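You operate a simulated robot arm through the tools that you are given. There is no shell and no other tool.

You run a simulated robot arm. Do the job below in one go: nothing can be reset, and whatever is moved stays where it is left.

JOB
Torque both bolts of the laid castor, each to the figure beside it.
Fine: white wrench on the axle bolt, red wrench on the plate bolt, each till it clicks; lay both back on their mats.

The check looks at the end state, three seconds after you hand in, the way a careful person would. Anything else that was tipped, shoved, dropped, spilled or broken makes it a failure.

ROBOT AND FRAMES
A 6-joint arm with a two-finger gripper, fixed in place. Base frame: the origin is at the foot of the arm, x ahead of it, y to its left, z up; the work surface is at about z = 800. Units: mm, degrees, N and s.
With the tool pointing down near the work surface it reaches from about 100 to 700 mm from the base axis. Its first joint turns from -66.0 to 66.0 degrees. Payload 2.45 kg.
The tool frame sits at the grasp point between the pads (the TCP): z along the fingers, y along the line on which they close. The tips reach 30 mm beyond it. The gripper opens to 106 mm. The gripper's body begins 79 mm behind the TCP.
Orientation is that of the tool frame in the base frame, as [roll, pitch, yaw] about the fixed x, y, z axes, in that order (R = Rz(yaw) Ry(pitch) Rx(roll)). With the fingers straight down and closing along the base's y, the tool's x points along the base's -x, its y along +y and its z along -z.

CONTROLS
- The arm moves only by the tool move_arm. Its argument "plan" is a list of rows, each a list of 6 numbers: the shift along the tool's x, y, z in units of 300 mm (1.0 is 300 mm), then the turn, a rotation vector about the tool's x, y, z in units of 120 degrees (1.0 is 120 degrees). In form: [[x, y, z, wx, wy, wz], ...]. A call has 1 to 20 rows; each row is the pose to reach, as a shift and turn from the pose commanded when the call began, along the tool's axes at that moment. "fingers" is the gripper command, from -1 (shut) to 1 (fully open), values between in proportion, set as the call begins (left out, the last holds). A call with a number of a shift or a turn outside -1 to 1 is refused whole. Each row takes 0.2 s and may step no farther than 50 mm and 8.6 degrees from the row before; otherwise, or with a gripper value out of range, the whole call is refused. Where a pose cannot be reached the arm comes as near as it can. A force on the tool above 40 N (or 10 N above the force at the start of the call, whichever is more), or a blocked arm, ends the call early, and 0.2 s more pass. The fingers move at their own pace (about 153 mm/s each) and stop on an object; they squeeze with about 26 N. The grip force told is the motor's: it shows also when the fingers shut on nothing. Time passes only in rows, and 0.2 s behind the last, so rows that repeat a pose let the fingers close. It gives the time, the measured TCP pose, the force on the tool (base axes), the opening and the grip force at its end, in the units of the frame above (readings bear some noise), with the torque about the TCP (base axes, N m) and any sound that the robot's microphone picked up.
- Cameras (640 x 400 px; columns grow to the right, rows downward): "scene" is fixed at [82.1, 438.7, 1397.9]; the picture's right is [-0.54, -0.84, 0.00], its down [-0.54, 0.35, -0.76] and it looks along [0.65, -0.41, -0.64] (base axes); focal length 319 px, centre (320, 200). "wrist" rides on the gripper at [76, -2, -106] in the tool frame; the picture's right is [0.02, 1.00, 0.00], its down [-0.78, 0.02, -0.62] and it looks along [-0.62, 0.01, 0.78] (tool axes); focal length 247 px, centre (320, 200). There is no depth. A picture from a camera that has moved, and an enlarged one, comes with that camera's place and axes in the base frame and with its lens. The place of the scene camera against the robot may be out by one fixed shift of up to 12 mm in any direction.
- get_image(camera): a new picture of that camera. It takes no simulated time.
- zoom(camera, box): a new picture of the part [left, top, right, bottom] of that camera's present view, enlarged. It takes no simulated time.
- job_done(): hands the job in; it is judged then, once.

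Places have to be worked out from the pictures, the camera data and where the tool is seen. Open the gripper and draw the arm clear of the work before you hand the job in, unless the task says otherwise.

The tools are called after ">>>" as name(argument=value, ...) on one line, values as JSON. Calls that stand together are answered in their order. move_arm: Moves the arm, as the interface text tells. Its arguments: {"type":"object","properties":{"plan":{"type":"array"},"fingers":{"type":"number"}},"required":["plan"]} The other tools are called the same way: get_image (camera) takes a picture; zoom (camera, box) takes an enlarged picture of a part of a camera's view; job_done () hands the job in.

At the start:

```text
time_s: 0.0
eef_pos: [319.7, 13.5, 1099.0]
orientation: [180.0, 0.0, -179.9]
ft_force: [-0.8, -0.3, 0.0]
moment: [0.0, -0.02, 0.01]
opening: 105.8
grip_force: 0.1
```

scene: 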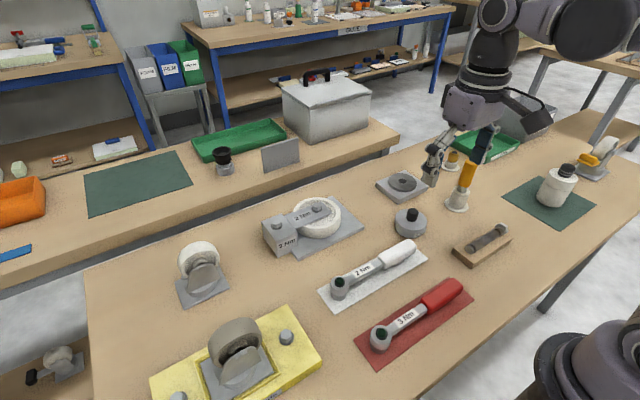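
wrist: 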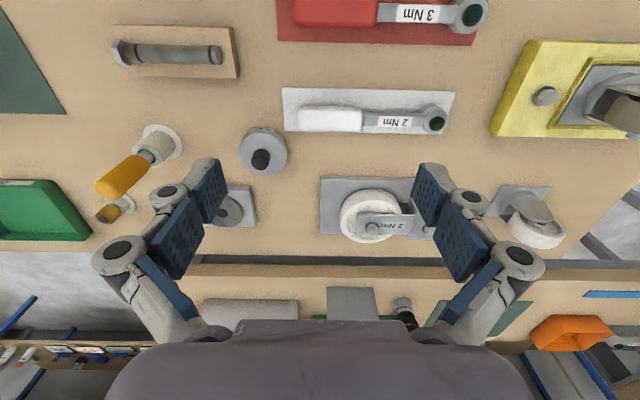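

I'll look closely at the castor, the wrenches and the labels before moving anything.

>>> zoom(camera="scene", box=[240, 180, 380, 270])

>>> zoom(camera="scene", box=[310, 220, 490, 370])

>>> zoom(camera="wrist", box=[270, 0, 510, 150])

>>> zoom(camera="wrist", box=[300, 150, 460, 250])

```text
4.44 times, centred on (310, 225) of scene
camera zoom: at [82.1, 438.7, 1397.9], right [-0.54, -0.84, 0.0], down [-0.54, 0.35, -0.76], along [0.65, -0.41, -0.64], focal length 1416 px, centre (364, 89)
```

zoom: 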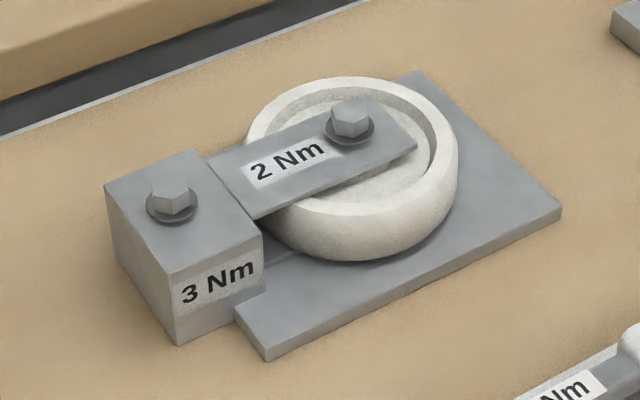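

```text
2.67 times, centred on (400, 295) of scene
camera zoom: at [82.1, 438.7, 1397.9], right [-0.54, -0.84, 0.0], down [-0.54, 0.35, -0.76], along [0.65, -0.41, -0.64], focal length 850 px, centre (107, -53)
```

zoom: 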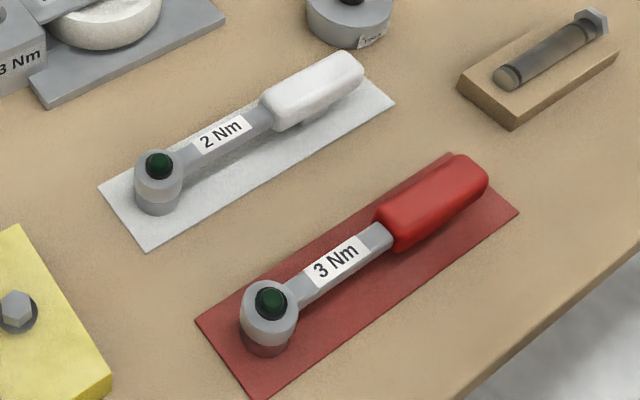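

```text
2.67 times, centred on (390, 75) of wrist
camera zoom: at [243.2, 11.8, 1203.8], right [-0.02, 1.0, 0.0], down [0.78, 0.02, 0.62], along [0.62, 0.01, -0.78], focal length 659 px, centre (133, 533)
```

zoom: 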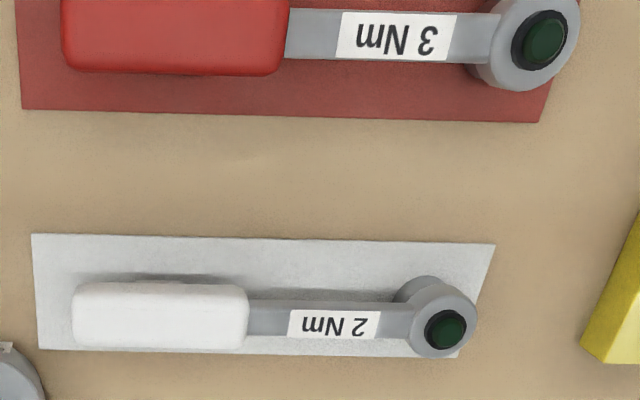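

```text
4.00 times, centred on (380, 200) of wrist
camera zoom: at [243.2, 11.8, 1203.8], right [-0.02, 1.0, 0.0], down [0.78, 0.02, 0.62], along [0.62, 0.01, -0.78], focal length 988 px, centre (80, 200)
```

zoom: 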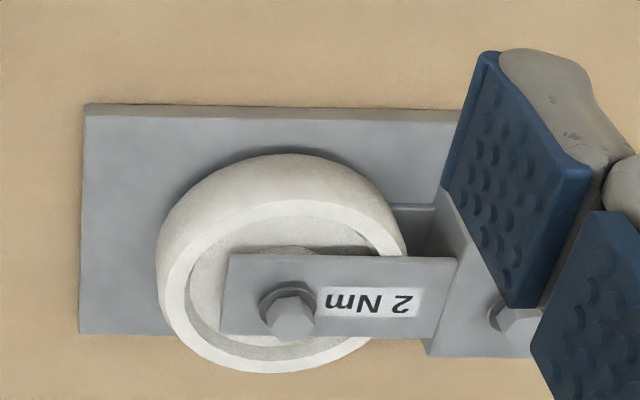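

The labels agree with the order: white wrench is 2 Nm for the axle bolt, red is 3 Nm for the plate bolt. I'll move the arm high above the castor to get a closer wrist picture.

>>> move_arm(plan=[[-0.083, 0.09, 0.055, 0, 0, 0], [-0.167, 0.18, 0.11, 0, 0, 0], [-0.25, 0.27, 0.165, 0, 0, 0], [-0.333, 0.36, 0.22, 0, 0, 0], [-0.417, 0.45, 0.275, 0, 0, 0], [-0.5, 0.538, 0.33, 0, 0, 0], [-0.5, 0.538, 0.33, 0, 0, 0]], fingers=1)

>>> get_image(camera="wrist")

>>> get_image(camera="scene")

```text
time_s: 1.6
eef_pos: [473.2, 176.6, 1002.1]
orientation: [180.0, 0.0, -179.9]
ft_force: [-0.8, 0.1, 0.4]
moment: [0.02, 0.06, 0.01]
opening: 106.3
grip_force: 0.0
```

```text
taken
camera wrist: at [396.3, 174.5, 1106.0], right [-0.02, 1.0, 0.0], down [0.78, 0.02, 0.62], along [0.62, 0.01, -0.78], focal length 247 px, centre (320, 200)
```

wrist: 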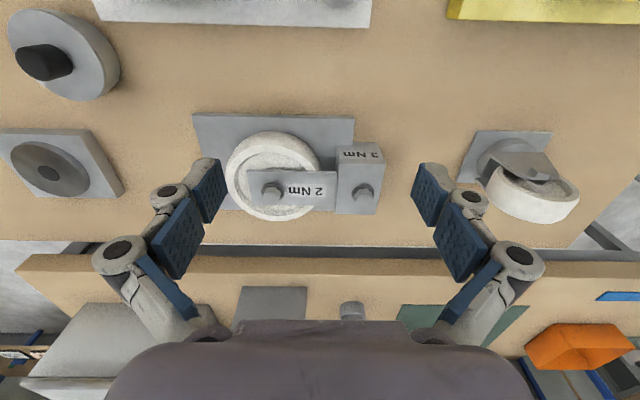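

```text
taken
```

scene: 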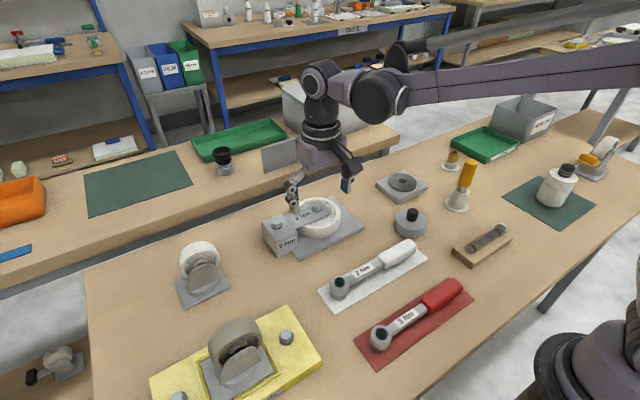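

>>> zoom(camera="wrist", box=[180, 90, 420, 240])

```text
2.67 times, centred on (300, 165) of wrist
camera zoom: at [396.3, 174.5, 1106.0], right [-0.02, 1.0, 0.0], down [0.78, 0.02, 0.62], along [0.62, 0.01, -0.78], focal length 659 px, centre (373, 293)
```

zoom: 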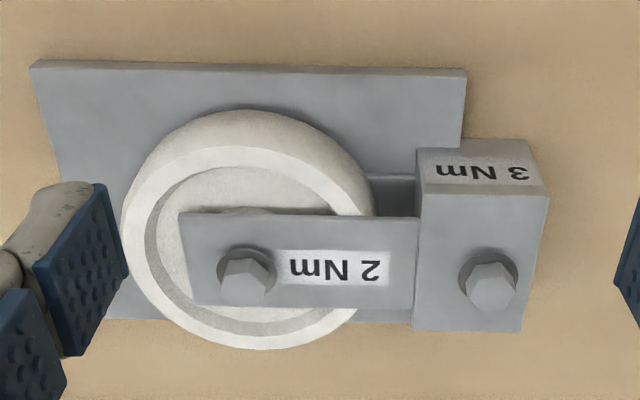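

Triangulating, the axle bolt's top is near (581, 119, 869) and the plate bolt's near (586, 231, 862). I'll hover the open gripper just above the axle bolt for a close, accurate view.

>>> move_arm(plan=[[-0.09, -0.048, 0.05, 0, 0, 0], [-0.18, -0.096, 0.1, 0, 0, 0], [-0.27, -0.144, 0.15, 0, 0, 0], [-0.36, -0.192, 0.2, 0, 0, 0], [-0.36, -0.192, 0.2, 0, 0, 0]])

>>> get_image(camera="wrist")

>>> zoom(camera="wrist", box=[240, 100, 400, 200])

```text
time_s: 2.8
eef_pos: [578.2, 117.9, 942.1]
orientation: [-180.0, 0.1, -179.9]
ft_force: [-0.7, 0.1, 0.7]
moment: [0.01, -0.01, 0.07]
opening: 106.4
grip_force: 0.1
```

```text
taken
camera wrist: at [501.5, 116.1, 1045.5], right [-0.02, 1.0, 0.0], down [0.78, 0.02, 0.62], along [0.62, 0.01, -0.78], focal length 247 px, centre (320, 200)
```

wrist: 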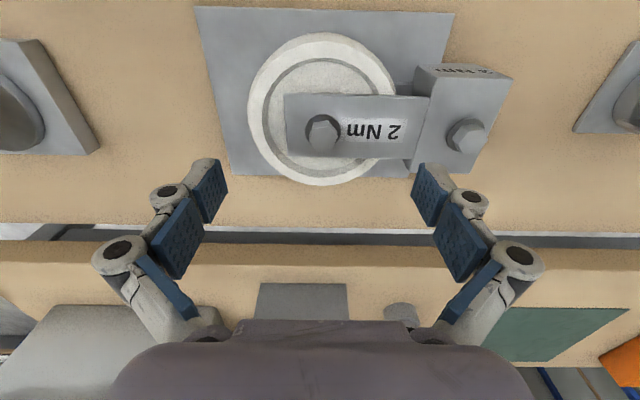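

```text
4.00 times, centred on (320, 150) of wrist
camera zoom: at [501.5, 116.1, 1045.5], right [-0.02, 1.0, 0.0], down [0.78, 0.02, 0.62], along [0.62, 0.01, -0.78], focal length 988 px, centre (320, 400)
```

zoom: 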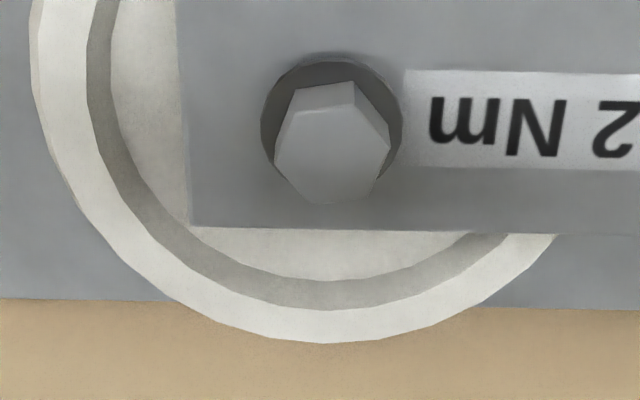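

>>> zoom(camera="wrist", box=[400, 50, 520, 170])

>>> zoom(camera="scene", box=[310, 230, 430, 310])

```text
3.33 times, centred on (460, 110) of wrist
camera zoom: at [501.5, 116.1, 1045.5], right [-0.02, 1.0, 0.0], down [0.78, 0.02, 0.62], along [0.62, 0.01, -0.78], focal length 823 px, centre (-147, 500)
```

zoom: 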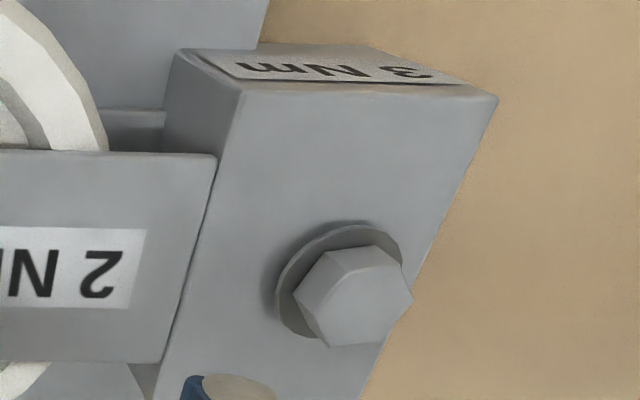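

```text
5.00 times, centred on (370, 270) of scene
camera zoom: at [82.1, 438.7, 1397.9], right [-0.54, -0.84, 0.0], down [-0.54, 0.35, -0.76], along [0.65, -0.41, -0.64], focal length 1593 px, centre (70, -150)
```

zoom: 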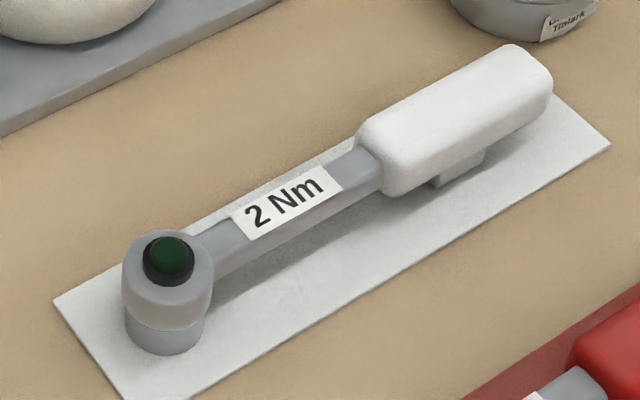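

The wrench stands on its socket and a small foot under the handle, so the handle is raised off the mat. Next I'll hover over the plate bolt for the same close view.

>>> move_arm(plan=[[0, 0.125, 0, 0, 0, 0], [0, 0.25, 0, 0, 0, 0], [0, 0.375, 0, 0, 0, 0], [0, 0.375, 0, 0, 0, 0]])

>>> zoom(camera="wrist", box=[240, 100, 400, 200])

>>> get_image(camera="wrist")

```text
time_s: 3.8
eef_pos: [580.1, 228.6, 940.9]
orientation: [180.0, 0.1, 180.0]
ft_force: [-0.2, -0.4, 0.2]
moment: [-0.04, -0.02, 0.05]
opening: 105.9
grip_force: 0.1
```

```text
4.00 times, centred on (320, 150) of wrist
camera zoom: at [504.5, 227.6, 1045.6], right [-0.02, 1.0, 0.0], down [0.78, 0.02, 0.62], along [0.62, 0.01, -0.78], focal length 988 px, centre (320, 400)
```

zoom: 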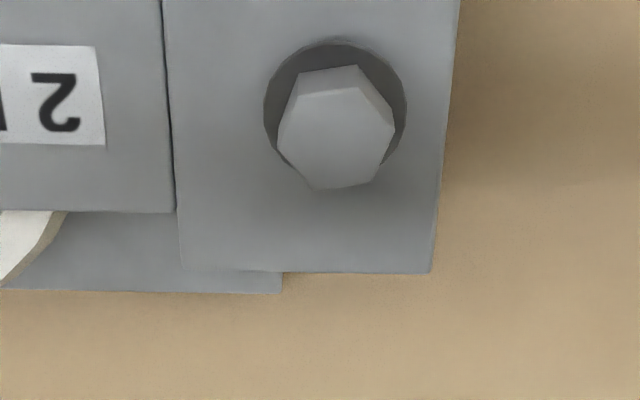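

```text
taken
camera wrist: at [504.5, 227.6, 1045.6], right [-0.02, 1.0, 0.0], down [0.78, 0.02, 0.62], along [0.62, 0.01, -0.78], focal length 247 px, centre (320, 200)
```

wrist: 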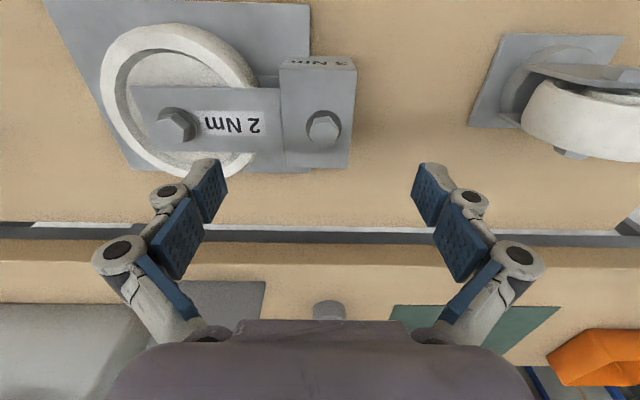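

Plate bolt top comes out at about (582, 232, 868) and axle bolt at (582.5, 119, 866). Next I'll hover over the white wrench's handle.

>>> move_arm(plan=[[0.114, -0.094, 0, 0, 0, 0], [0.228, -0.188, 0, 0, 0, 0], [0.342, -0.282, 0.01, 0, 0, 0], [0.455, -0.375, 0.02, 0, 0, 0], [0.569, -0.469, 0.03, 0, 0, 0], [0.683, -0.563, 0.037, 0, 0, 0], [0.683, -0.563, 0.037, 0, 0, 0]])

>>> get_image(camera="wrist")

>>> zoom(camera="wrist", box=[200, 60, 520, 260])

```text
time_s: 5.4
eef_pos: [373.4, 63.3, 928.0]
orientation: [-180.0, 0.1, -179.8]
ft_force: [0.4, -0.2, 0.1]
moment: [0.0, 0.0, 0.01]
opening: 106.0
grip_force: 0.1
```

```text
taken
camera wrist: at [295.9, 60.9, 1032.2], right [-0.02, 1.0, 0.0], down [0.78, 0.02, 0.62], along [0.62, 0.01, -0.78], focal length 247 px, centre (320, 200)
```

wrist: 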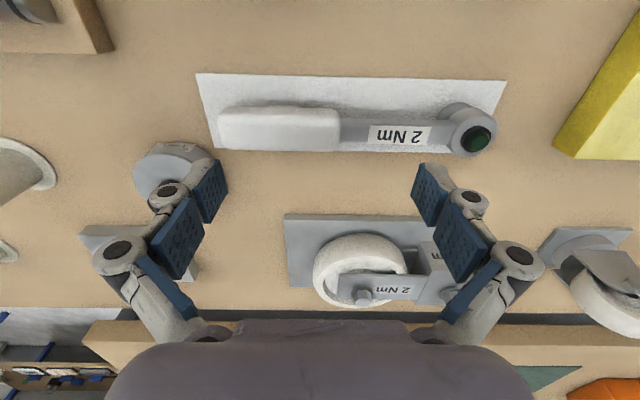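

```text
2.00 times, centred on (360, 160) of wrist
camera zoom: at [295.9, 60.9, 1032.2], right [-0.02, 1.0, 0.0], down [0.78, 0.02, 0.62], along [0.62, 0.01, -0.78], focal length 494 px, centre (240, 280)
```

zoom: 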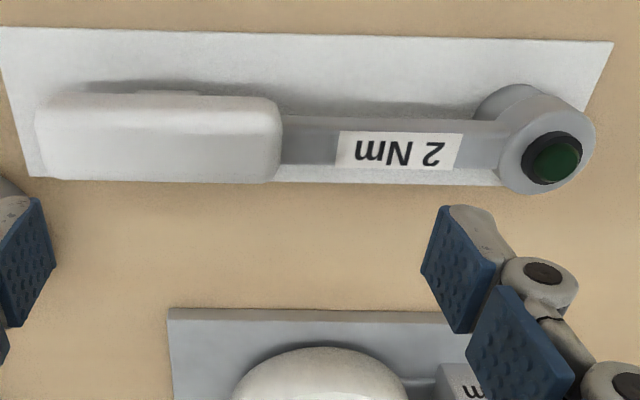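

The white wrench's axis lies along y at x≈380, with the head at (380, 190), head top near z 845, and the handle running from y≈-22 to 79. I'll turn the gripper 90° at height so the fingers close across the handle and the wrist camera looks toward the head.

>>> move_arm(plan=[[0, 0, 0, 0, 0, -0.068], [0, 0, 0, 0, 0, -0.136], [0, 0, 0, 0, 0, -0.204], [0, 0, 0, 0, 0, -0.272], [0, 0, 0, 0, 0, -0.34], [-0.005, -0.01, 0, 0, 0, -0.408], [-0.01, -0.02, 0, 0, 0, -0.476], [-0.015, -0.03, 0, 0, 0, -0.544], [-0.02, -0.04, 0, 0, 0, -0.612], [-0.02, -0.04, 0, 0, 0, -0.68], [-0.02, -0.04, 0, 0, 0, -0.75], [-0.02, -0.04, 0, 0, 0, -0.75]], fingers=0.4)

>>> get_image(camera="wrist")

>>> get_image(camera="scene")

```text
time_s: 8.0
eef_pos: [380.7, 48.8, 930.0]
orientation: [-180.0, 0.0, -89.7]
ft_force: [0.5, 0.2, -0.9]
moment: [-0.04, 0.01, -0.01]
opening: 74.5
grip_force: 0.0
```

```text
taken
camera wrist: at [381.1, -27.6, 1033.4], right [-1.0, -0.02, 0.0], down [-0.02, 0.78, 0.62], along [-0.01, 0.62, -0.78], focal length 247 px, centre (320, 200)
```

wrist: 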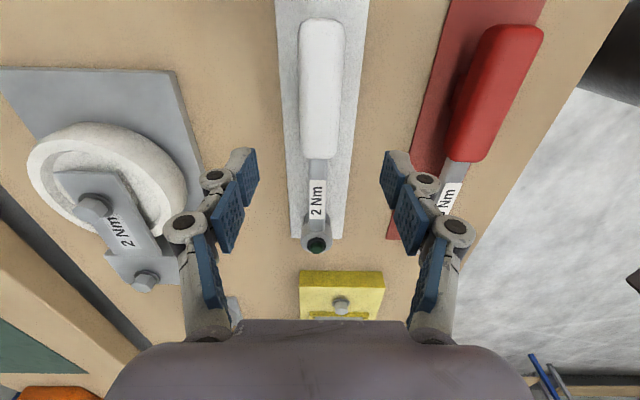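

```text
taken
```

scene: 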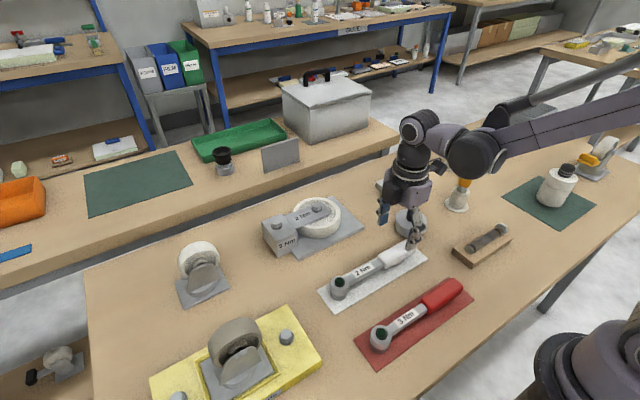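

The wrench is centred between the fingers and well aligned. I'll descend to z≈838, keeping the tips about 8 mm above the mat, and then close on the handle.

>>> move_arm(plan=[[0, 0, 0.08, 0, 0, 0], [0, 0, 0.16, 0, 0, 0], [0, 0, 0.24, 0, 0, 0], [0, 0, 0.305, 0, 0, 0], [0, 0, 0.305, 0, 0, 0]])

>>> get_image(camera="wrist")

>>> zoom(camera="scene", box=[320, 190, 460, 310])

```text
time_s: 9.2
eef_pos: [379.2, 49.2, 837.0]
orientation: [-180.0, 0.0, -90.0]
ft_force: [0.8, 0.3, -0.6]
moment: [-0.03, -0.03, 0.0]
opening: 74.0
grip_force: 0.0
```

```text
taken
camera wrist: at [380.6, -26.8, 941.2], right [-1.0, -0.02, 0.0], down [-0.02, 0.78, 0.62], along [-0.01, 0.62, -0.78], focal length 247 px, centre (320, 200)
```

wrist: 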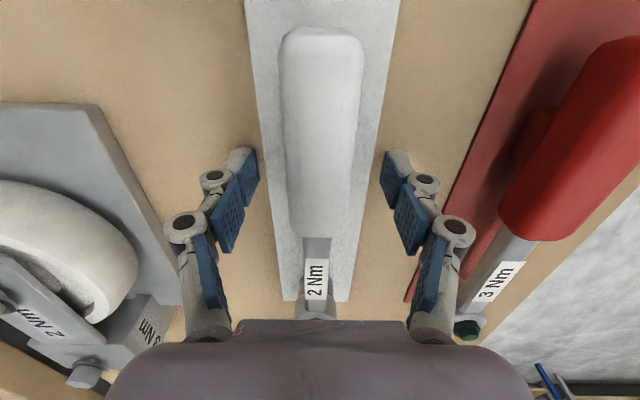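

```text
3.33 times, centred on (390, 250) of scene
camera zoom: at [82.0, 438.7, 1397.9], right [-0.54, -0.84, 0.0], down [-0.54, 0.35, -0.76], along [0.65, -0.41, -0.64], focal length 1062 px, centre (87, 33)
```

zoom: 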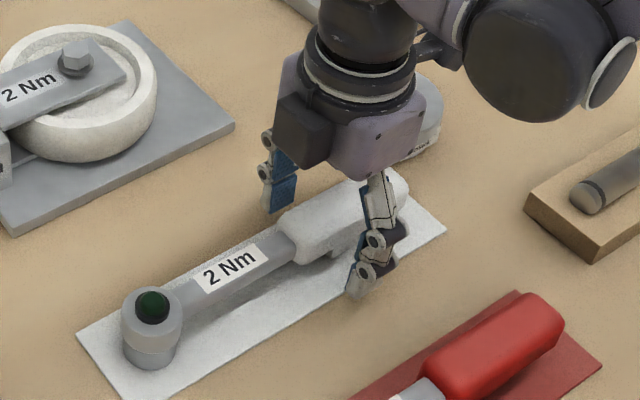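

The fingers straddle the handle, so I'll close now and let the grip settle.

>>> move_arm(plan=[[0, 0, 0, 0, 0, 0], [0, 0, 0, 0, 0, 0], [0, 0, 0, 0, 0, 0], [0, 0, 0, 0, 0, 0]], fingers=-1)

```text
time_s: 10.2
eef_pos: [379.3, 49.9, 837.3]
orientation: [-180.0, 0.0, -90.0]
ft_force: [5.2, 0.5, 11.5]
moment: [0.0, -0.19, -0.08]
opening: 30.9
grip_force: 25.6
```

Gripped, with the handle about 31 mm thick. I'll lift gently and check how the wrench hangs.

>>> move_arm(plan=[[0, 0, -0.03, 0, 0, 0], [0, 0, -0.07, 0, 0, 0], [0, 0, -0.12, 0, 0, 0], [0, 0, -0.17, 0, 0, 0], [0, 0, -0.17, 0, 0, 0]])

>>> get_image(camera="wrist")

>>> zoom(camera="scene", box=[300, 170, 460, 310])

```text
time_s: 11.4
eef_pos: [377.2, 48.9, 889.8]
orientation: [180.0, 0.0, -90.0]
ft_force: [-0.1, -0.4, -3.8]
moment: [-0.07, -0.01, 0.02]
opening: 30.8
grip_force: 25.9
```

```text
taken
camera wrist: at [379.8, -28.5, 994.4], right [-1.0, -0.02, 0.0], down [-0.02, 0.78, 0.62], along [-0.01, 0.62, -0.78], focal length 247 px, centre (320, 200)
```

wrist: 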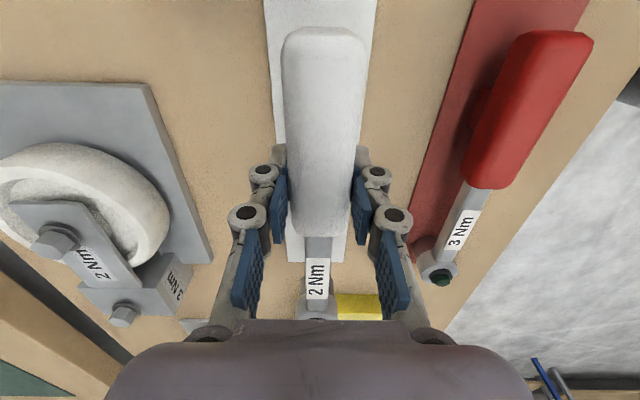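

```text
2.86 times, centred on (380, 240) of scene
camera zoom: at [82.1, 438.7, 1397.9], right [-0.54, -0.84, 0.0], down [-0.54, 0.35, -0.76], along [0.65, -0.41, -0.64], focal length 910 px, centre (149, 86)
```

zoom: 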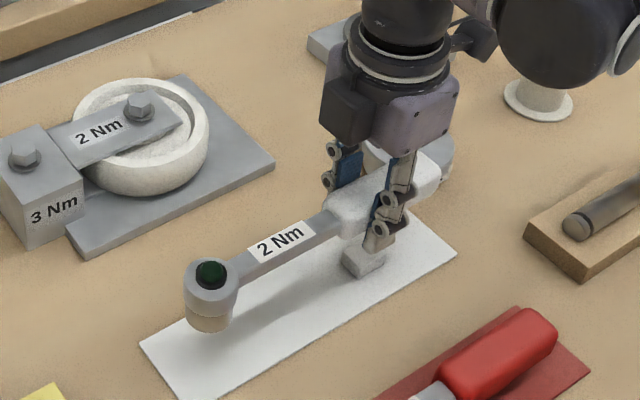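

The wrench lifted level; the small grey block is a rest that stays on the mat. I'll carry it so the socket hovers over the axle bolt, about 25 mm above it, with the handle toward -y.

>>> move_arm(plan=[[0, 0, -0.07, 0, 0, 0], [0, 0, -0.15, 0, 0, 0], [0.02, -0.06, -0.2, 0, 0, 0], [0.05, -0.15, -0.2, 0, 0, 0], [0.083, -0.24, -0.2, 0, 0, 0], [0.116, -0.335, -0.2, 0, 0, 0], [0.15, -0.43, -0.2, 0, 0, 0], [0.183, -0.53, -0.2, 0, 0, 0], [0.212, -0.615, -0.2, 0, 0, 0], [0.232, -0.673, -0.2, 0, 0, 0], [0.232, -0.673, -0.17, 0, 0, 0], [0.232, -0.673, -0.137, 0, 0, 0], [0.232, -0.673, -0.137, 0, 0, 0]])

>>> zoom(camera="scene", box=[230, 150, 390, 250])

>>> get_image(camera="wrist")

```text
time_s: 14.2
eef_pos: [580.4, -21.3, 930.7]
orientation: [180.0, 0.0, -89.9]
ft_force: [-0.6, 0.9, -4.6]
moment: [-0.13, 0.01, -0.02]
opening: 30.5
grip_force: 25.5
```

```text
4.00 times, centred on (310, 200) of scene
camera zoom: at [82.1, 438.7, 1397.9], right [-0.54, -0.84, 0.0], down [-0.54, 0.35, -0.76], along [0.65, -0.41, -0.64], focal length 1275 px, centre (360, 200)
```

zoom: 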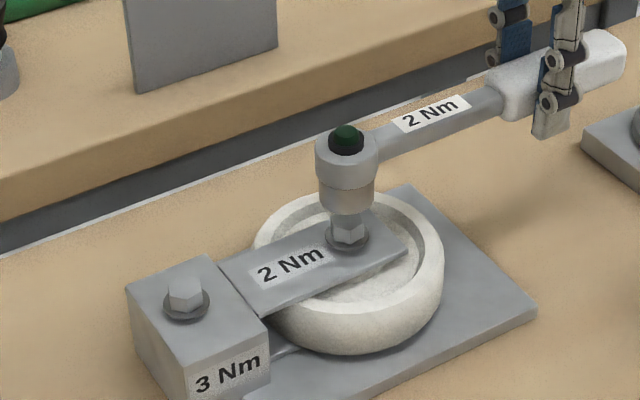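

```text
taken
camera wrist: at [581.9, -97.0, 1034.3], right [-1.0, -0.02, 0.0], down [-0.02, 0.78, 0.62], along [-0.01, 0.62, -0.78], focal length 247 px, centre (320, 200)
```

wrist: 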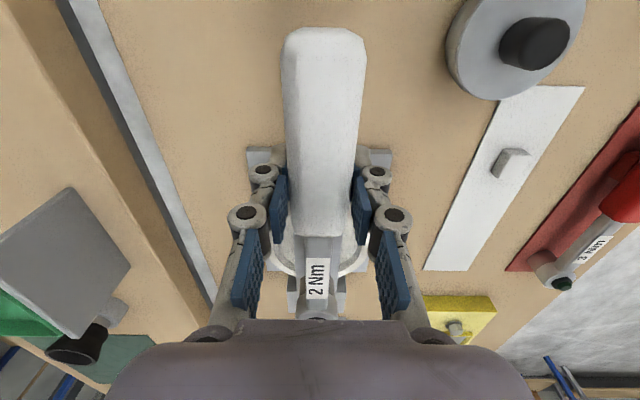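

The socket looks almost directly above the bolt; I'll enlarge further to measure the offset.

>>> zoom(camera="scene", box=[291, 175, 341, 215])

```text
10.00 times, centred on (316, 195) of scene
camera zoom: at [82.1, 438.7, 1397.9], right [-0.54, -0.84, 0.0], down [-0.54, 0.35, -0.76], along [0.65, -0.41, -0.64], focal length 3187 px, centre (360, 250)
```

zoom: 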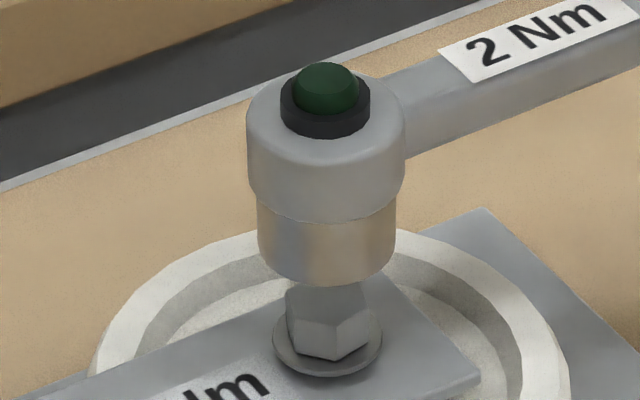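

In the scene view the socket axis and bolt axis line up sideways, and my depth check puts the bolt top near z 874. I'll lower 14 mm, just short of the bolt, and look again.

>>> move_arm(plan=[[0, 0, 0.023, 0, 0, 0], [0, 0, 0.047, 0, 0, 0], [0, 0, 0.047, 0, 0, 0]])

>>> zoom(camera="scene", box=[291, 175, 341, 215])

```text
time_s: 15.0
eef_pos: [581.2, -21.3, 914.7]
orientation: [-180.0, 0.0, -89.9]
ft_force: [-0.8, 0.5, -3.8]
moment: [-0.14, 0.01, 0.01]
opening: 30.9
grip_force: 26.3
```

```text
10.00 times, centred on (316, 195) of scene
camera zoom: at [82.1, 438.7, 1397.9], right [-0.54, -0.84, 0.0], down [-0.54, 0.35, -0.76], along [0.65, -0.41, -0.64], focal length 3187 px, centre (360, 250)
```

zoom: 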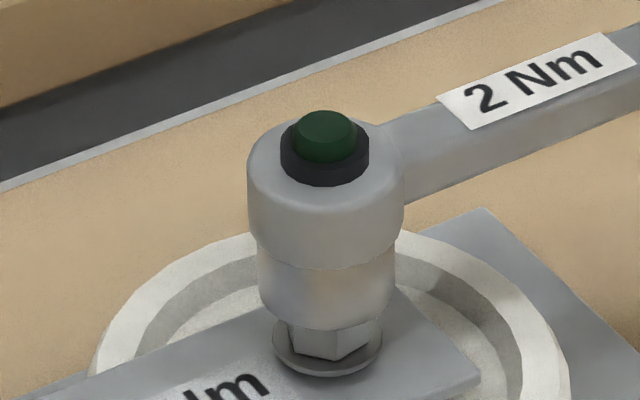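

Alignment holds. I'll lower slowly in small steps and watch the force.

>>> move_arm(plan=[[0, 0, 0.007, 0, 0, 0], [0, 0, 0.014, 0, 0, 0], [0, 0, 0.02, 0, 0, 0], [0, 0, 0.027, 0, 0, 0], [0, 0, 0.027, 0, 0, 0]])

>>> zoom(camera="scene", box=[291, 175, 341, 215])

```text
time_s: 16.2
eef_pos: [582.3, -21.1, 907.1]
orientation: [-180.0, 0.0, -89.8]
ft_force: [-0.1, -0.8, -3.4]
moment: [-0.06, 0.01, -0.01]
opening: 30.7
grip_force: 26.0
```

```text
10.00 times, centred on (316, 195) of scene
camera zoom: at [82.1, 438.7, 1397.9], right [-0.54, -0.84, 0.0], down [-0.54, 0.35, -0.76], along [0.65, -0.41, -0.64], focal length 3187 px, centre (360, 250)
```

zoom: 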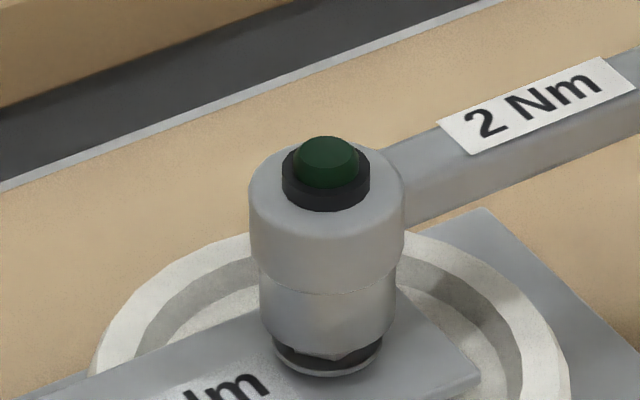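

There's no resistance and the socket is beginning to cover the bolt head, so I'll continue down.

>>> move_arm(plan=[[0, 0, 0.006, 0, 0, 0], [0, 0, 0.012, 0, 0, 0], [0, 0, 0.018, 0, 0, 0], [0, 0, 0.018, 0, 0, 0]])

>>> zoom(camera="scene", box=[291, 175, 341, 215])

```text
time_s: 17.2
eef_pos: [580.3, -20.0, 903.2]
orientation: [-179.9, 0.0, -89.9]
ft_force: [0.1, 0.5, -3.7]
moment: [-0.14, -0.01, 0.0]
opening: 30.8
grip_force: 25.6
```

```text
10.00 times, centred on (316, 195) of scene
camera zoom: at [82.1, 438.7, 1397.9], right [-0.54, -0.84, 0.0], down [-0.54, 0.35, -0.76], along [0.65, -0.41, -0.64], focal length 3187 px, centre (360, 250)
```

zoom: 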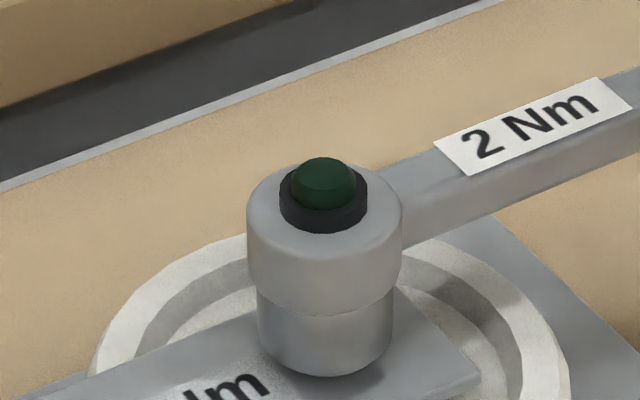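

The socket now swallows the bolt head without resistance. I'll lower the last 2–3 mm toward seating.

>>> move_arm(plan=[[0, 0, 0.004, 0, 0, 0], [0, 0, 0.008, 0, 0, 0], [0, 0, 0.008, 0, 0, 0]])

>>> zoom(camera="scene", box=[291, 175, 341, 215])

```text
time_s: 18.0
eef_pos: [580.9, -20.3, 900.8]
orientation: [179.9, -0.1, -89.9]
ft_force: [0.5, -0.4, -4.0]
moment: [-0.09, 0.0, 0.0]
opening: 30.9
grip_force: 25.7
```

```text
10.00 times, centred on (316, 195) of scene
camera zoom: at [82.1, 438.7, 1397.9], right [-0.54, -0.84, 0.0], down [-0.54, 0.35, -0.76], along [0.65, -0.41, -0.64], focal length 3187 px, centre (360, 250)
```

zoom: 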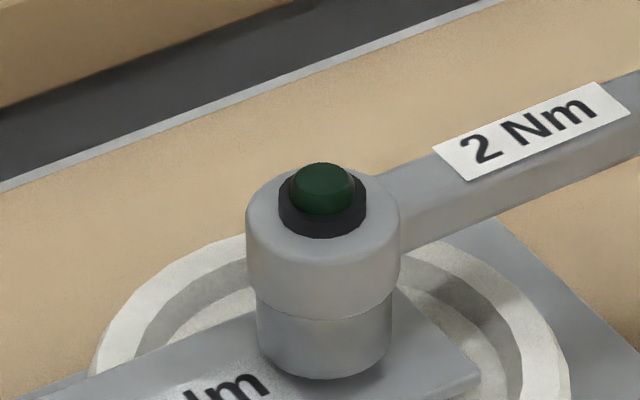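

The socket is seated on the bolt head with no side load. I'll begin turning clockwise about the bolt in small steps, checking torque and sound.

>>> move_arm(plan=[[-0.0003, 0.0163, 0, 0, 0, 0.0167], [-0.0011, 0.0326, 0, 0, 0, 0.0333], [-0.0026, 0.0488, 0, 0, 0, 0.05], [-0.0026, 0.0488, 0, 0, 0, 0.05]])

```text
time_s: 19.0
eef_pos: [567.2, -20.2, 900.2]
orientation: [179.9, 0.0, -96.0]
ft_force: [-1.4, 0.5, -3.0]
moment: [-0.1, 0.01, 0.01]
opening: 31.0
grip_force: 25.9
```

No torque yet, so I'll continue turning.

>>> move_arm(plan=[[-0.0003, 0.0163, 0, 0, 0, 0.0167], [-0.0011, 0.0326, 0, 0, 0, 0.0333], [-0.0026, 0.0488, 0, 0, 0, 0.05], [-0.0045, 0.065, 0, 0, 0, 0.0667], [-0.0045, 0.065, 0, 0, 0, 0.0667]])

>>> zoom(camera="scene", box=[271, 155, 371, 235])

```text
time_s: 20.2
eef_pos: [547.2, -16.2, 900.3]
orientation: [180.0, -0.1, -103.9]
ft_force: [-0.2, -0.9, -4.2]
moment: [-0.13, 0.05, 0.03]
opening: 31.0
grip_force: 26.0
```

```text
5.00 times, centred on (321, 195) of scene
camera zoom: at [82.1, 438.7, 1397.9], right [-0.54, -0.84, 0.0], down [-0.54, 0.35, -0.76], along [0.65, -0.41, -0.64], focal length 1593 px, centre (315, 225)
```

zoom: 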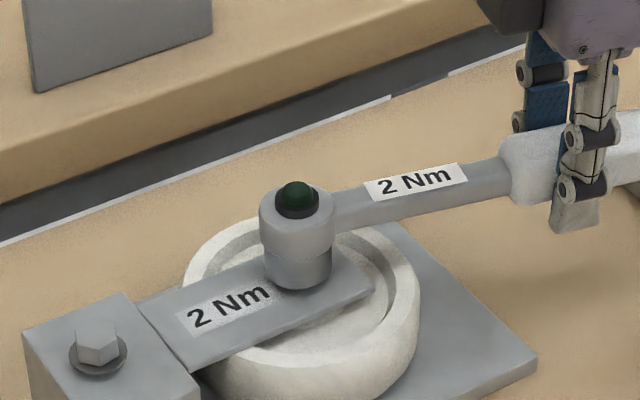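

Still free (no torque) and the socket stays centred. I'll continue turning.

>>> move_arm(plan=[[-0.0003, 0.0163, 0, 0, 0, 0.0167], [-0.0011, 0.0326, 0, 0, 0, 0.0333], [-0.0026, 0.0488, 0, 0, 0, 0.05], [-0.0045, 0.065, 0, 0, 0, 0.0667], [-0.0071, 0.081, 0, 0, 0, 0.0833], [-0.0071, 0.081, 0, 0, 0, 0.0833]])

```text
time_s: 21.6
eef_pos: [523.6, -8.1, 901.2]
orientation: [-180.0, 0.0, -114.1]
ft_force: [0.3, -0.3, -3.9]
moment: [-0.14, 0.02, -0.01]
opening: 30.8
grip_force: 26.3
```

Still free after 24°. I'll press the socket down slightly to check whether it is fully seated.

>>> move_arm(plan=[[0, 0, 0.003, 0, 0, 0], [0, 0, 0.006, 0, 0, 0], [0, 0, 0.009, 0, 0, 0], [0, 0, 0.009, 0, 0, 0]])

>>> zoom(camera="scene", box=[291, 175, 341, 215])

```text
time_s: 22.6
eef_pos: [523.9, -8.9, 898.2]
orientation: [180.0, 0.0, -113.9]
ft_force: [-1.5, 0.4, -3.0]
moment: [-0.06, 0.05, 0.03]
opening: 31.0
grip_force: 26.4
```

```text
10.00 times, centred on (316, 195) of scene
camera zoom: at [82.1, 438.7, 1397.9], right [-0.54, -0.84, 0.0], down [-0.54, 0.35, -0.76], along [0.65, -0.41, -0.64], focal length 3187 px, centre (360, 250)
```

zoom: 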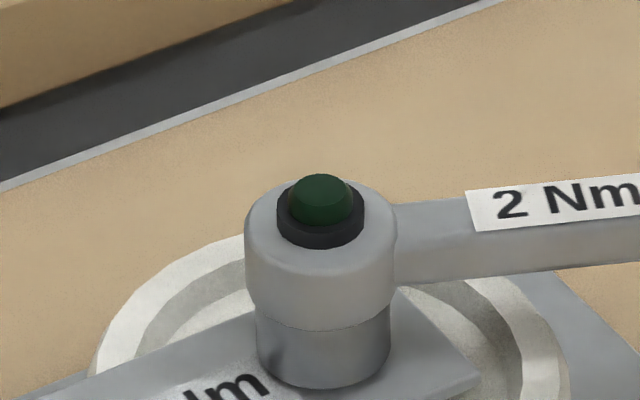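

It went down freely another 2.7 mm. I'll keep lowering in 1 mm steps until there is contact.

>>> move_arm(plan=[[0, 0, 0.0033, 0, 0, 0], [0, 0, 0.0067, 0, 0, 0], [0, 0, 0.0067, 0, 0, 0]])

>>> zoom(camera="scene", box=[291, 175, 341, 215])

```text
time_s: 23.4
eef_pos: [524.3, -8.2, 894.8]
orientation: [180.0, 0.0, -113.9]
ft_force: [-0.2, -0.6, -3.8]
moment: [-0.1, 0.07, 0.02]
opening: 30.9
grip_force: 26.0
```

```text
10.00 times, centred on (316, 195) of scene
camera zoom: at [82.1, 438.7, 1397.9], right [-0.54, -0.84, 0.0], down [-0.54, 0.35, -0.76], along [0.65, -0.41, -0.64], focal length 3187 px, centre (360, 250)
```

zoom: 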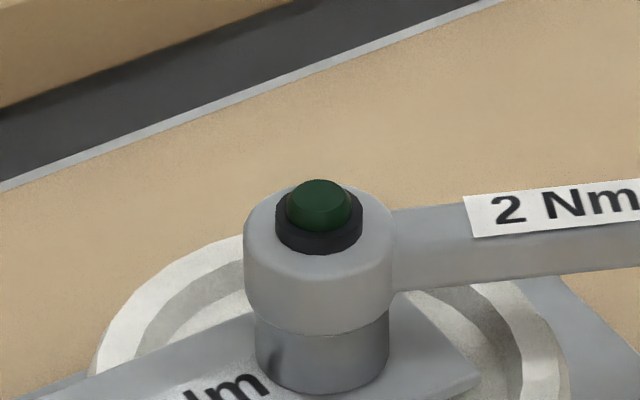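

>>> move_arm(plan=[[0, 0, 0.002, 0, 0, 0], [0, 0, 0.004, 0, 0, 0], [0, 0, 0.006, 0, 0, 0], [0, 0, 0.006, 0, 0, 0]])

>>> zoom(camera="scene", box=[291, 175, 341, 215])

```text
time_s: 24.4
eef_pos: [524.0, -8.0, 893.6]
orientation: [180.0, 0.2, -114.0]
ft_force: [1.3, -1.0, 1.0]
moment: [0.6, -0.28, -0.13]
opening: 30.9
grip_force: 25.7
```

```text
10.00 times, centred on (316, 195) of scene
camera zoom: at [82.1, 438.7, 1397.9], right [-0.54, -0.84, 0.0], down [-0.54, 0.35, -0.76], along [0.65, -0.41, -0.64], focal length 3187 px, centre (360, 250)
```

zoom: 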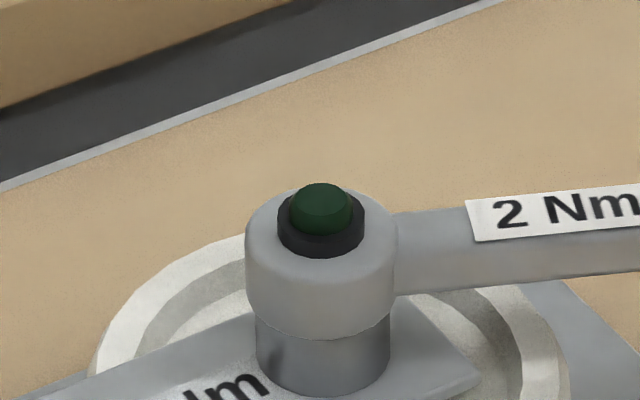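

Contact: a light 5 N downward load, so the socket is now truly seated. I'll resume turning clockwise.

>>> move_arm(plan=[[-0.0003, 0.0163, 0, 0, 0, 0.0167], [-0.0011, 0.0326, 0, 0, 0, 0.0333], [-0.0026, 0.0488, 0, 0, 0, 0.05], [-0.0026, 0.0488, 0, 0, 0, 0.05]])

```text
time_s: 25.4
eef_pos: [511.0, -1.1, 893.0]
orientation: [180.0, 0.0, -120.1]
ft_force: [0.0, 1.2, -2.1]
moment: [0.23, -0.14, 0.06]
opening: 30.6
grip_force: 26.1
```

>>> move_arm(plan=[[-0.0003, 0.0163, 0, 0, 0, 0.0167], [-0.0011, 0.0326, 0, 0, 0, 0.0333], [-0.0026, 0.0488, 0, 0, 0, 0.05], [-0.0045, 0.065, 0, 0, 0, 0.0667], [-0.0045, 0.065, 0, 0, 0, 0.0667]])

>>> zoom(camera="scene", box=[271, 155, 371, 235])

```text
time_s: 26.6
eef_pos: [494.9, 9.3, 895.3]
orientation: [179.9, 0.0, -128.0]
ft_force: [0.5, 0.3, -3.4]
moment: [-0.1, 0.04, -0.03]
opening: 30.7
grip_force: 25.9
```

```text
5.00 times, centred on (321, 195) of scene
camera zoom: at [82.1, 438.7, 1397.9], right [-0.54, -0.84, 0.0], down [-0.54, 0.35, -0.76], along [0.65, -0.41, -0.64], focal length 1593 px, centre (315, 225)
```

zoom: 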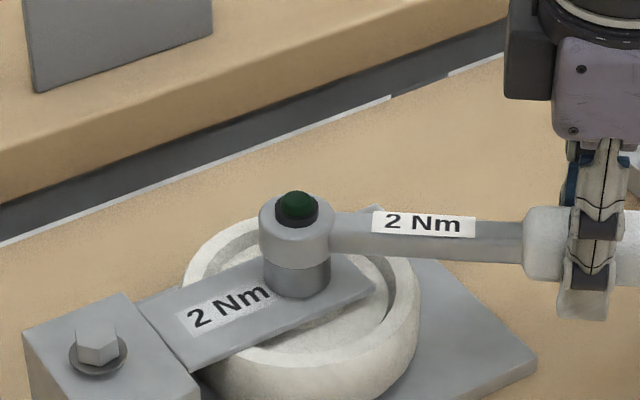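

>>> move_arm(plan=[[-0.0003, 0.0163, 0.003, 0, 0, 0.0167], [-0.0011, 0.0326, 0.003, 0, 0, 0.0333], [-0.0026, 0.0488, 0.003, 0, 0, 0.05], [-0.0045, 0.065, 0.003, 0, 0, 0.0667], [-0.0071, 0.081, 0.003, 0, 0, 0.0833], [-0.0071, 0.081, 0.003, 0, 0, 0.0833]])

>>> zoom(camera="scene", box=[291, 175, 341, 215])

```text
time_s: 28.0
eef_pos: [476.9, 26.2, 894.0]
orientation: [-180.0, 0.1, -138.0]
ft_force: [1.1, 0.8, 1.0]
moment: [0.36, -0.35, 0.37]
opening: 30.9
grip_force: 25.9
```

```text
10.00 times, centred on (316, 195) of scene
camera zoom: at [82.0, 438.7, 1397.9], right [-0.54, -0.84, 0.0], down [-0.54, 0.35, -0.76], along [0.65, -0.41, -0.64], focal length 3187 px, centre (360, 250)
```

zoom: 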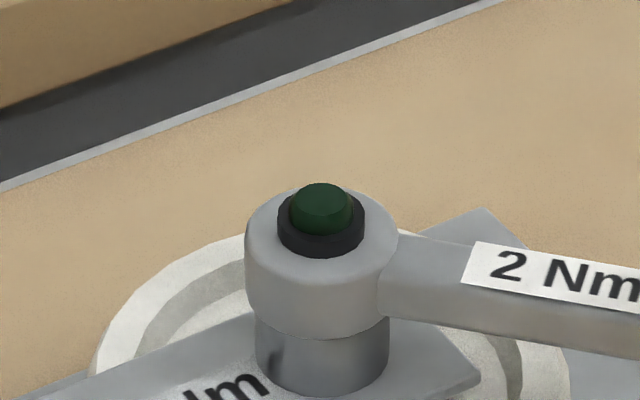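

A reaction moment is starting to build (0.37 Nm about the tool). I'll continue in smaller steps.

>>> move_arm(plan=[[-0.0001, 0.0081, 0, 0, 0, 0.0083], [-0.0003, 0.0163, 0, 0, 0, 0.0167], [-0.0006, 0.0244, 0, 0, 0, 0.025], [-0.0006, 0.0244, 0, 0, 0, 0.025]])

```text
time_s: 29.0
eef_pos: [471.9, 30.3, 892.4]
orientation: [180.0, 0.0, -140.9]
ft_force: [0.4, 0.5, -3.7]
moment: [-0.05, 0.05, 0.57]
opening: 30.7
grip_force: 26.1
```

Torque is now rising steadily (0.57 Nm), so the bolt is engaged. I'll continue with small steps.

>>> move_arm(plan=[[-0.0001, 0.0081, 0, 0, 0, 0.0083], [-0.0003, 0.0163, 0, 0, 0, 0.0167], [-0.0006, 0.0244, 0, 0, 0, 0.025], [-0.0006, 0.0244, 0, 0, 0, 0.025]])

```text
time_s: 30.0
eef_pos: [468.1, 38.0, 891.8]
orientation: [180.0, 0.1, -144.0]
ft_force: [0.5, -2.6, 1.3]
moment: [0.27, -0.35, 0.52]
opening: 31.2
grip_force: 25.9
```

>>> move_arm(plan=[[-0.0001, 0.0081, 0, 0, 0, 0.0083], [-0.0003, 0.0163, 0, 0, 0, 0.0167], [-0.0006, 0.0244, 0, 0, 0, 0.025], [-0.0006, 0.0244, 0, 0, 0, 0.025]])

>>> get_image(camera="scene")

```text
time_s: 31.0
eef_pos: [463.7, 42.2, 891.8]
orientation: [180.0, 0.0, -146.9]
ft_force: [2.0, -1.7, -4.3]
moment: [-0.13, 0.04, 0.61]
opening: 30.9
grip_force: 25.1
```

```text
taken
```

scene: 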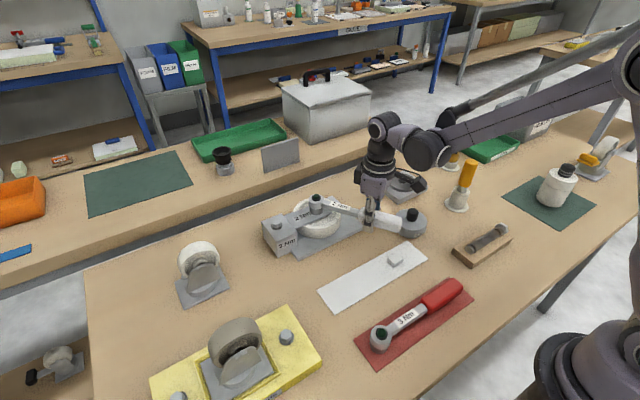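

Reaction torque about the bolt is about 1 Nm and rising, and the handle swings clear of everything. Continuing.

>>> move_arm(plan=[[-0.0001, 0.0081, 0, 0, 0, 0.0083], [-0.0003, 0.0163, 0, 0, 0, 0.0167], [-0.0006, 0.0244, 0, 0, 0, 0.025], [-0.0011, 0.0326, 0, 0, 0, 0.0333], [-0.0011, 0.0326, 0, 0, 0, 0.0333]])

```text
time_s: 32.2
eef_pos: [458.9, 50.4, 892.0]
orientation: [180.0, 0.0, -151.0]
ft_force: [0.8, -3.9, -3.9]
moment: [-0.18, 0.14, 0.61]
opening: 31.0
grip_force: 26.1
```

>>> move_arm(plan=[[-0.0001, 0.0081, 0, 0, 0, 0.0083], [-0.0003, 0.0163, 0, 0, 0, 0.0167], [-0.0006, 0.0244, 0, 0, 0, 0.025], [-0.0011, 0.0326, 0, 0, 0, 0.0333], [-0.0011, 0.0326, 0, 0, 0, 0.0333]])

```text
time_s: 33.4
eef_pos: [454.8, 60.0, 892.4]
orientation: [-180.0, 0.1, -155.1]
ft_force: [3.5, -6.7, -1.4]
moment: [-0.08, -0.2, 0.28]
opening: 31.1
grip_force: 26.5
```

>>> move_arm(plan=[[-0.0001, 0.0081, 0, 0, 0, 0.0083], [-0.0003, 0.0163, 0, 0, 0, 0.0167], [-0.0006, 0.0244, 0, 0, 0, 0.025], [-0.0011, 0.0326, 0, 0, 0, 0.0333], [-0.0011, 0.0326, 0, 0, 0, 0.0333]])

>>> zoom(camera="scene", box=[250, 165, 430, 275])

```text
time_s: 34.6
eef_pos: [449.5, 69.7, 892.6]
orientation: [-180.0, 0.1, -159.0]
ft_force: [5.5, -4.6, -1.4]
moment: [0.0, -0.25, 0.57]
opening: 30.9
grip_force: 25.9
```

```text
3.56 times, centred on (340, 220) of scene
camera zoom: at [82.2, 438.5, 1398.0], right [-0.54, -0.84, 0.0], down [-0.54, 0.35, -0.76], along [0.65, -0.41, -0.64], focal length 1133 px, centre (249, 129)
```

zoom: 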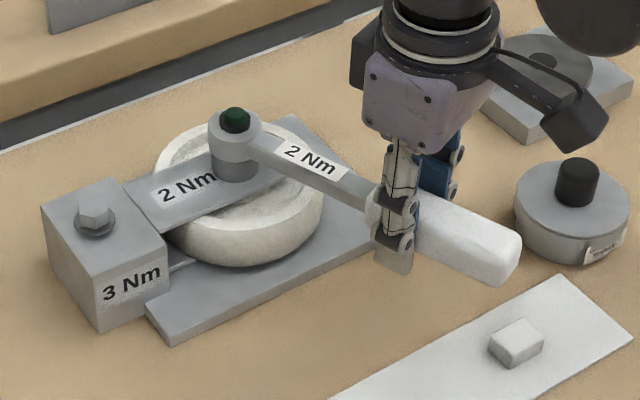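

Torque about the bolt is about 1.45 Nm, and no click yet. Continuing.

>>> move_arm(plan=[[-0.0001, 0.0081, 0, 0, 0, 0.0083], [-0.0003, 0.0163, 0, 0, 0, 0.0167], [-0.0006, 0.0244, 0, 0, 0, 0.025], [-0.0011, 0.0326, 0, 0, 0, 0.0333], [-0.0011, 0.0326, 0, 0, 0, 0.0333]])

```text
time_s: 35.8
eef_pos: [446.7, 78.2, 892.6]
orientation: [180.0, 0.0, -163.0]
ft_force: [-0.1, -7.6, -3.4]
moment: [-0.22, 0.05, 0.65]
opening: 30.9
grip_force: 25.9
```

>>> move_arm(plan=[[-0.0001, 0.0081, 0, 0, 0, 0.0083], [-0.0003, 0.0163, 0, 0, 0, 0.0167], [-0.0006, 0.0244, 0, 0, 0, 0.025], [-0.0006, 0.0244, 0, 0, 0, 0.025]])

```text
time_s: 36.8
eef_pos: [444.5, 84.2, 893.4]
orientation: [179.9, 0.1, -166.0]
ft_force: [0.2, -8.8, -3.6]
moment: [-0.25, 0.05, 0.6]
opening: 31.3
grip_force: 26.6
```

About 1.8 Nm now, so the click should be close.

>>> move_arm(plan=[[-0.0001, 0.0081, 0, 0, 0, 0.0083], [-0.0003, 0.0163, 0, 0, 0, 0.0167], [-0.0003, 0.0163, 0, 0, 0, 0.0167]])

```text
time_s: 37.6
eef_pos: [443.6, 89.9, 894.1]
orientation: [-180.0, 0.0, -167.9]
ft_force: [0.3, -6.4, -5.4]
moment: [-0.24, 0.32, 0.49]
opening: 31.0
grip_force: 26.5
```

>>> move_arm(plan=[[-0.0001, 0.0081, 0, 0, 0, 0.0083], [-0.0003, 0.0163, 0, 0, 0, 0.0167], [-0.0003, 0.0163, 0, 0, 0, 0.0167]])

>>> zoom(camera="scene", box=[291, 175, 341, 215])

>>> get_image(camera="wrist")

```text
time_s: 38.4
eef_pos: [442.0, 94.3, 892.8]
orientation: [180.0, 0.1, -169.9]
ft_force: [-0.7, -8.8, -2.3]
moment: [-0.14, -0.11, 0.85]
opening: 31.1
grip_force: 25.6
```

```text
10.00 times, centred on (316, 195) of scene
camera zoom: at [82.1, 438.5, 1398.0], right [-0.54, -0.84, 0.0], down [-0.54, 0.35, -0.76], along [0.65, -0.41, -0.64], focal length 3187 px, centre (360, 250)
```

zoom: 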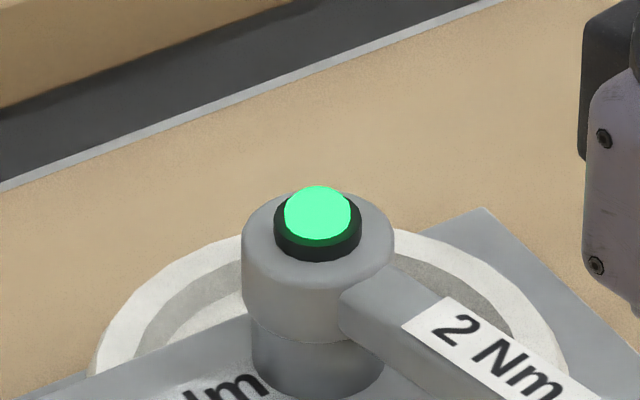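

```text
taken
camera wrist: at [367.6, 79.4, 997.3], right [-0.2, 0.98, 0.0], down [0.77, 0.15, 0.62], along [0.61, 0.12, -0.78], focal length 247 px, centre (320, 200)
```

wrist: 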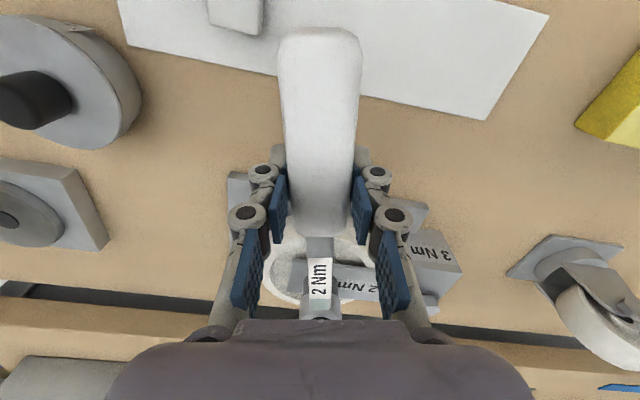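

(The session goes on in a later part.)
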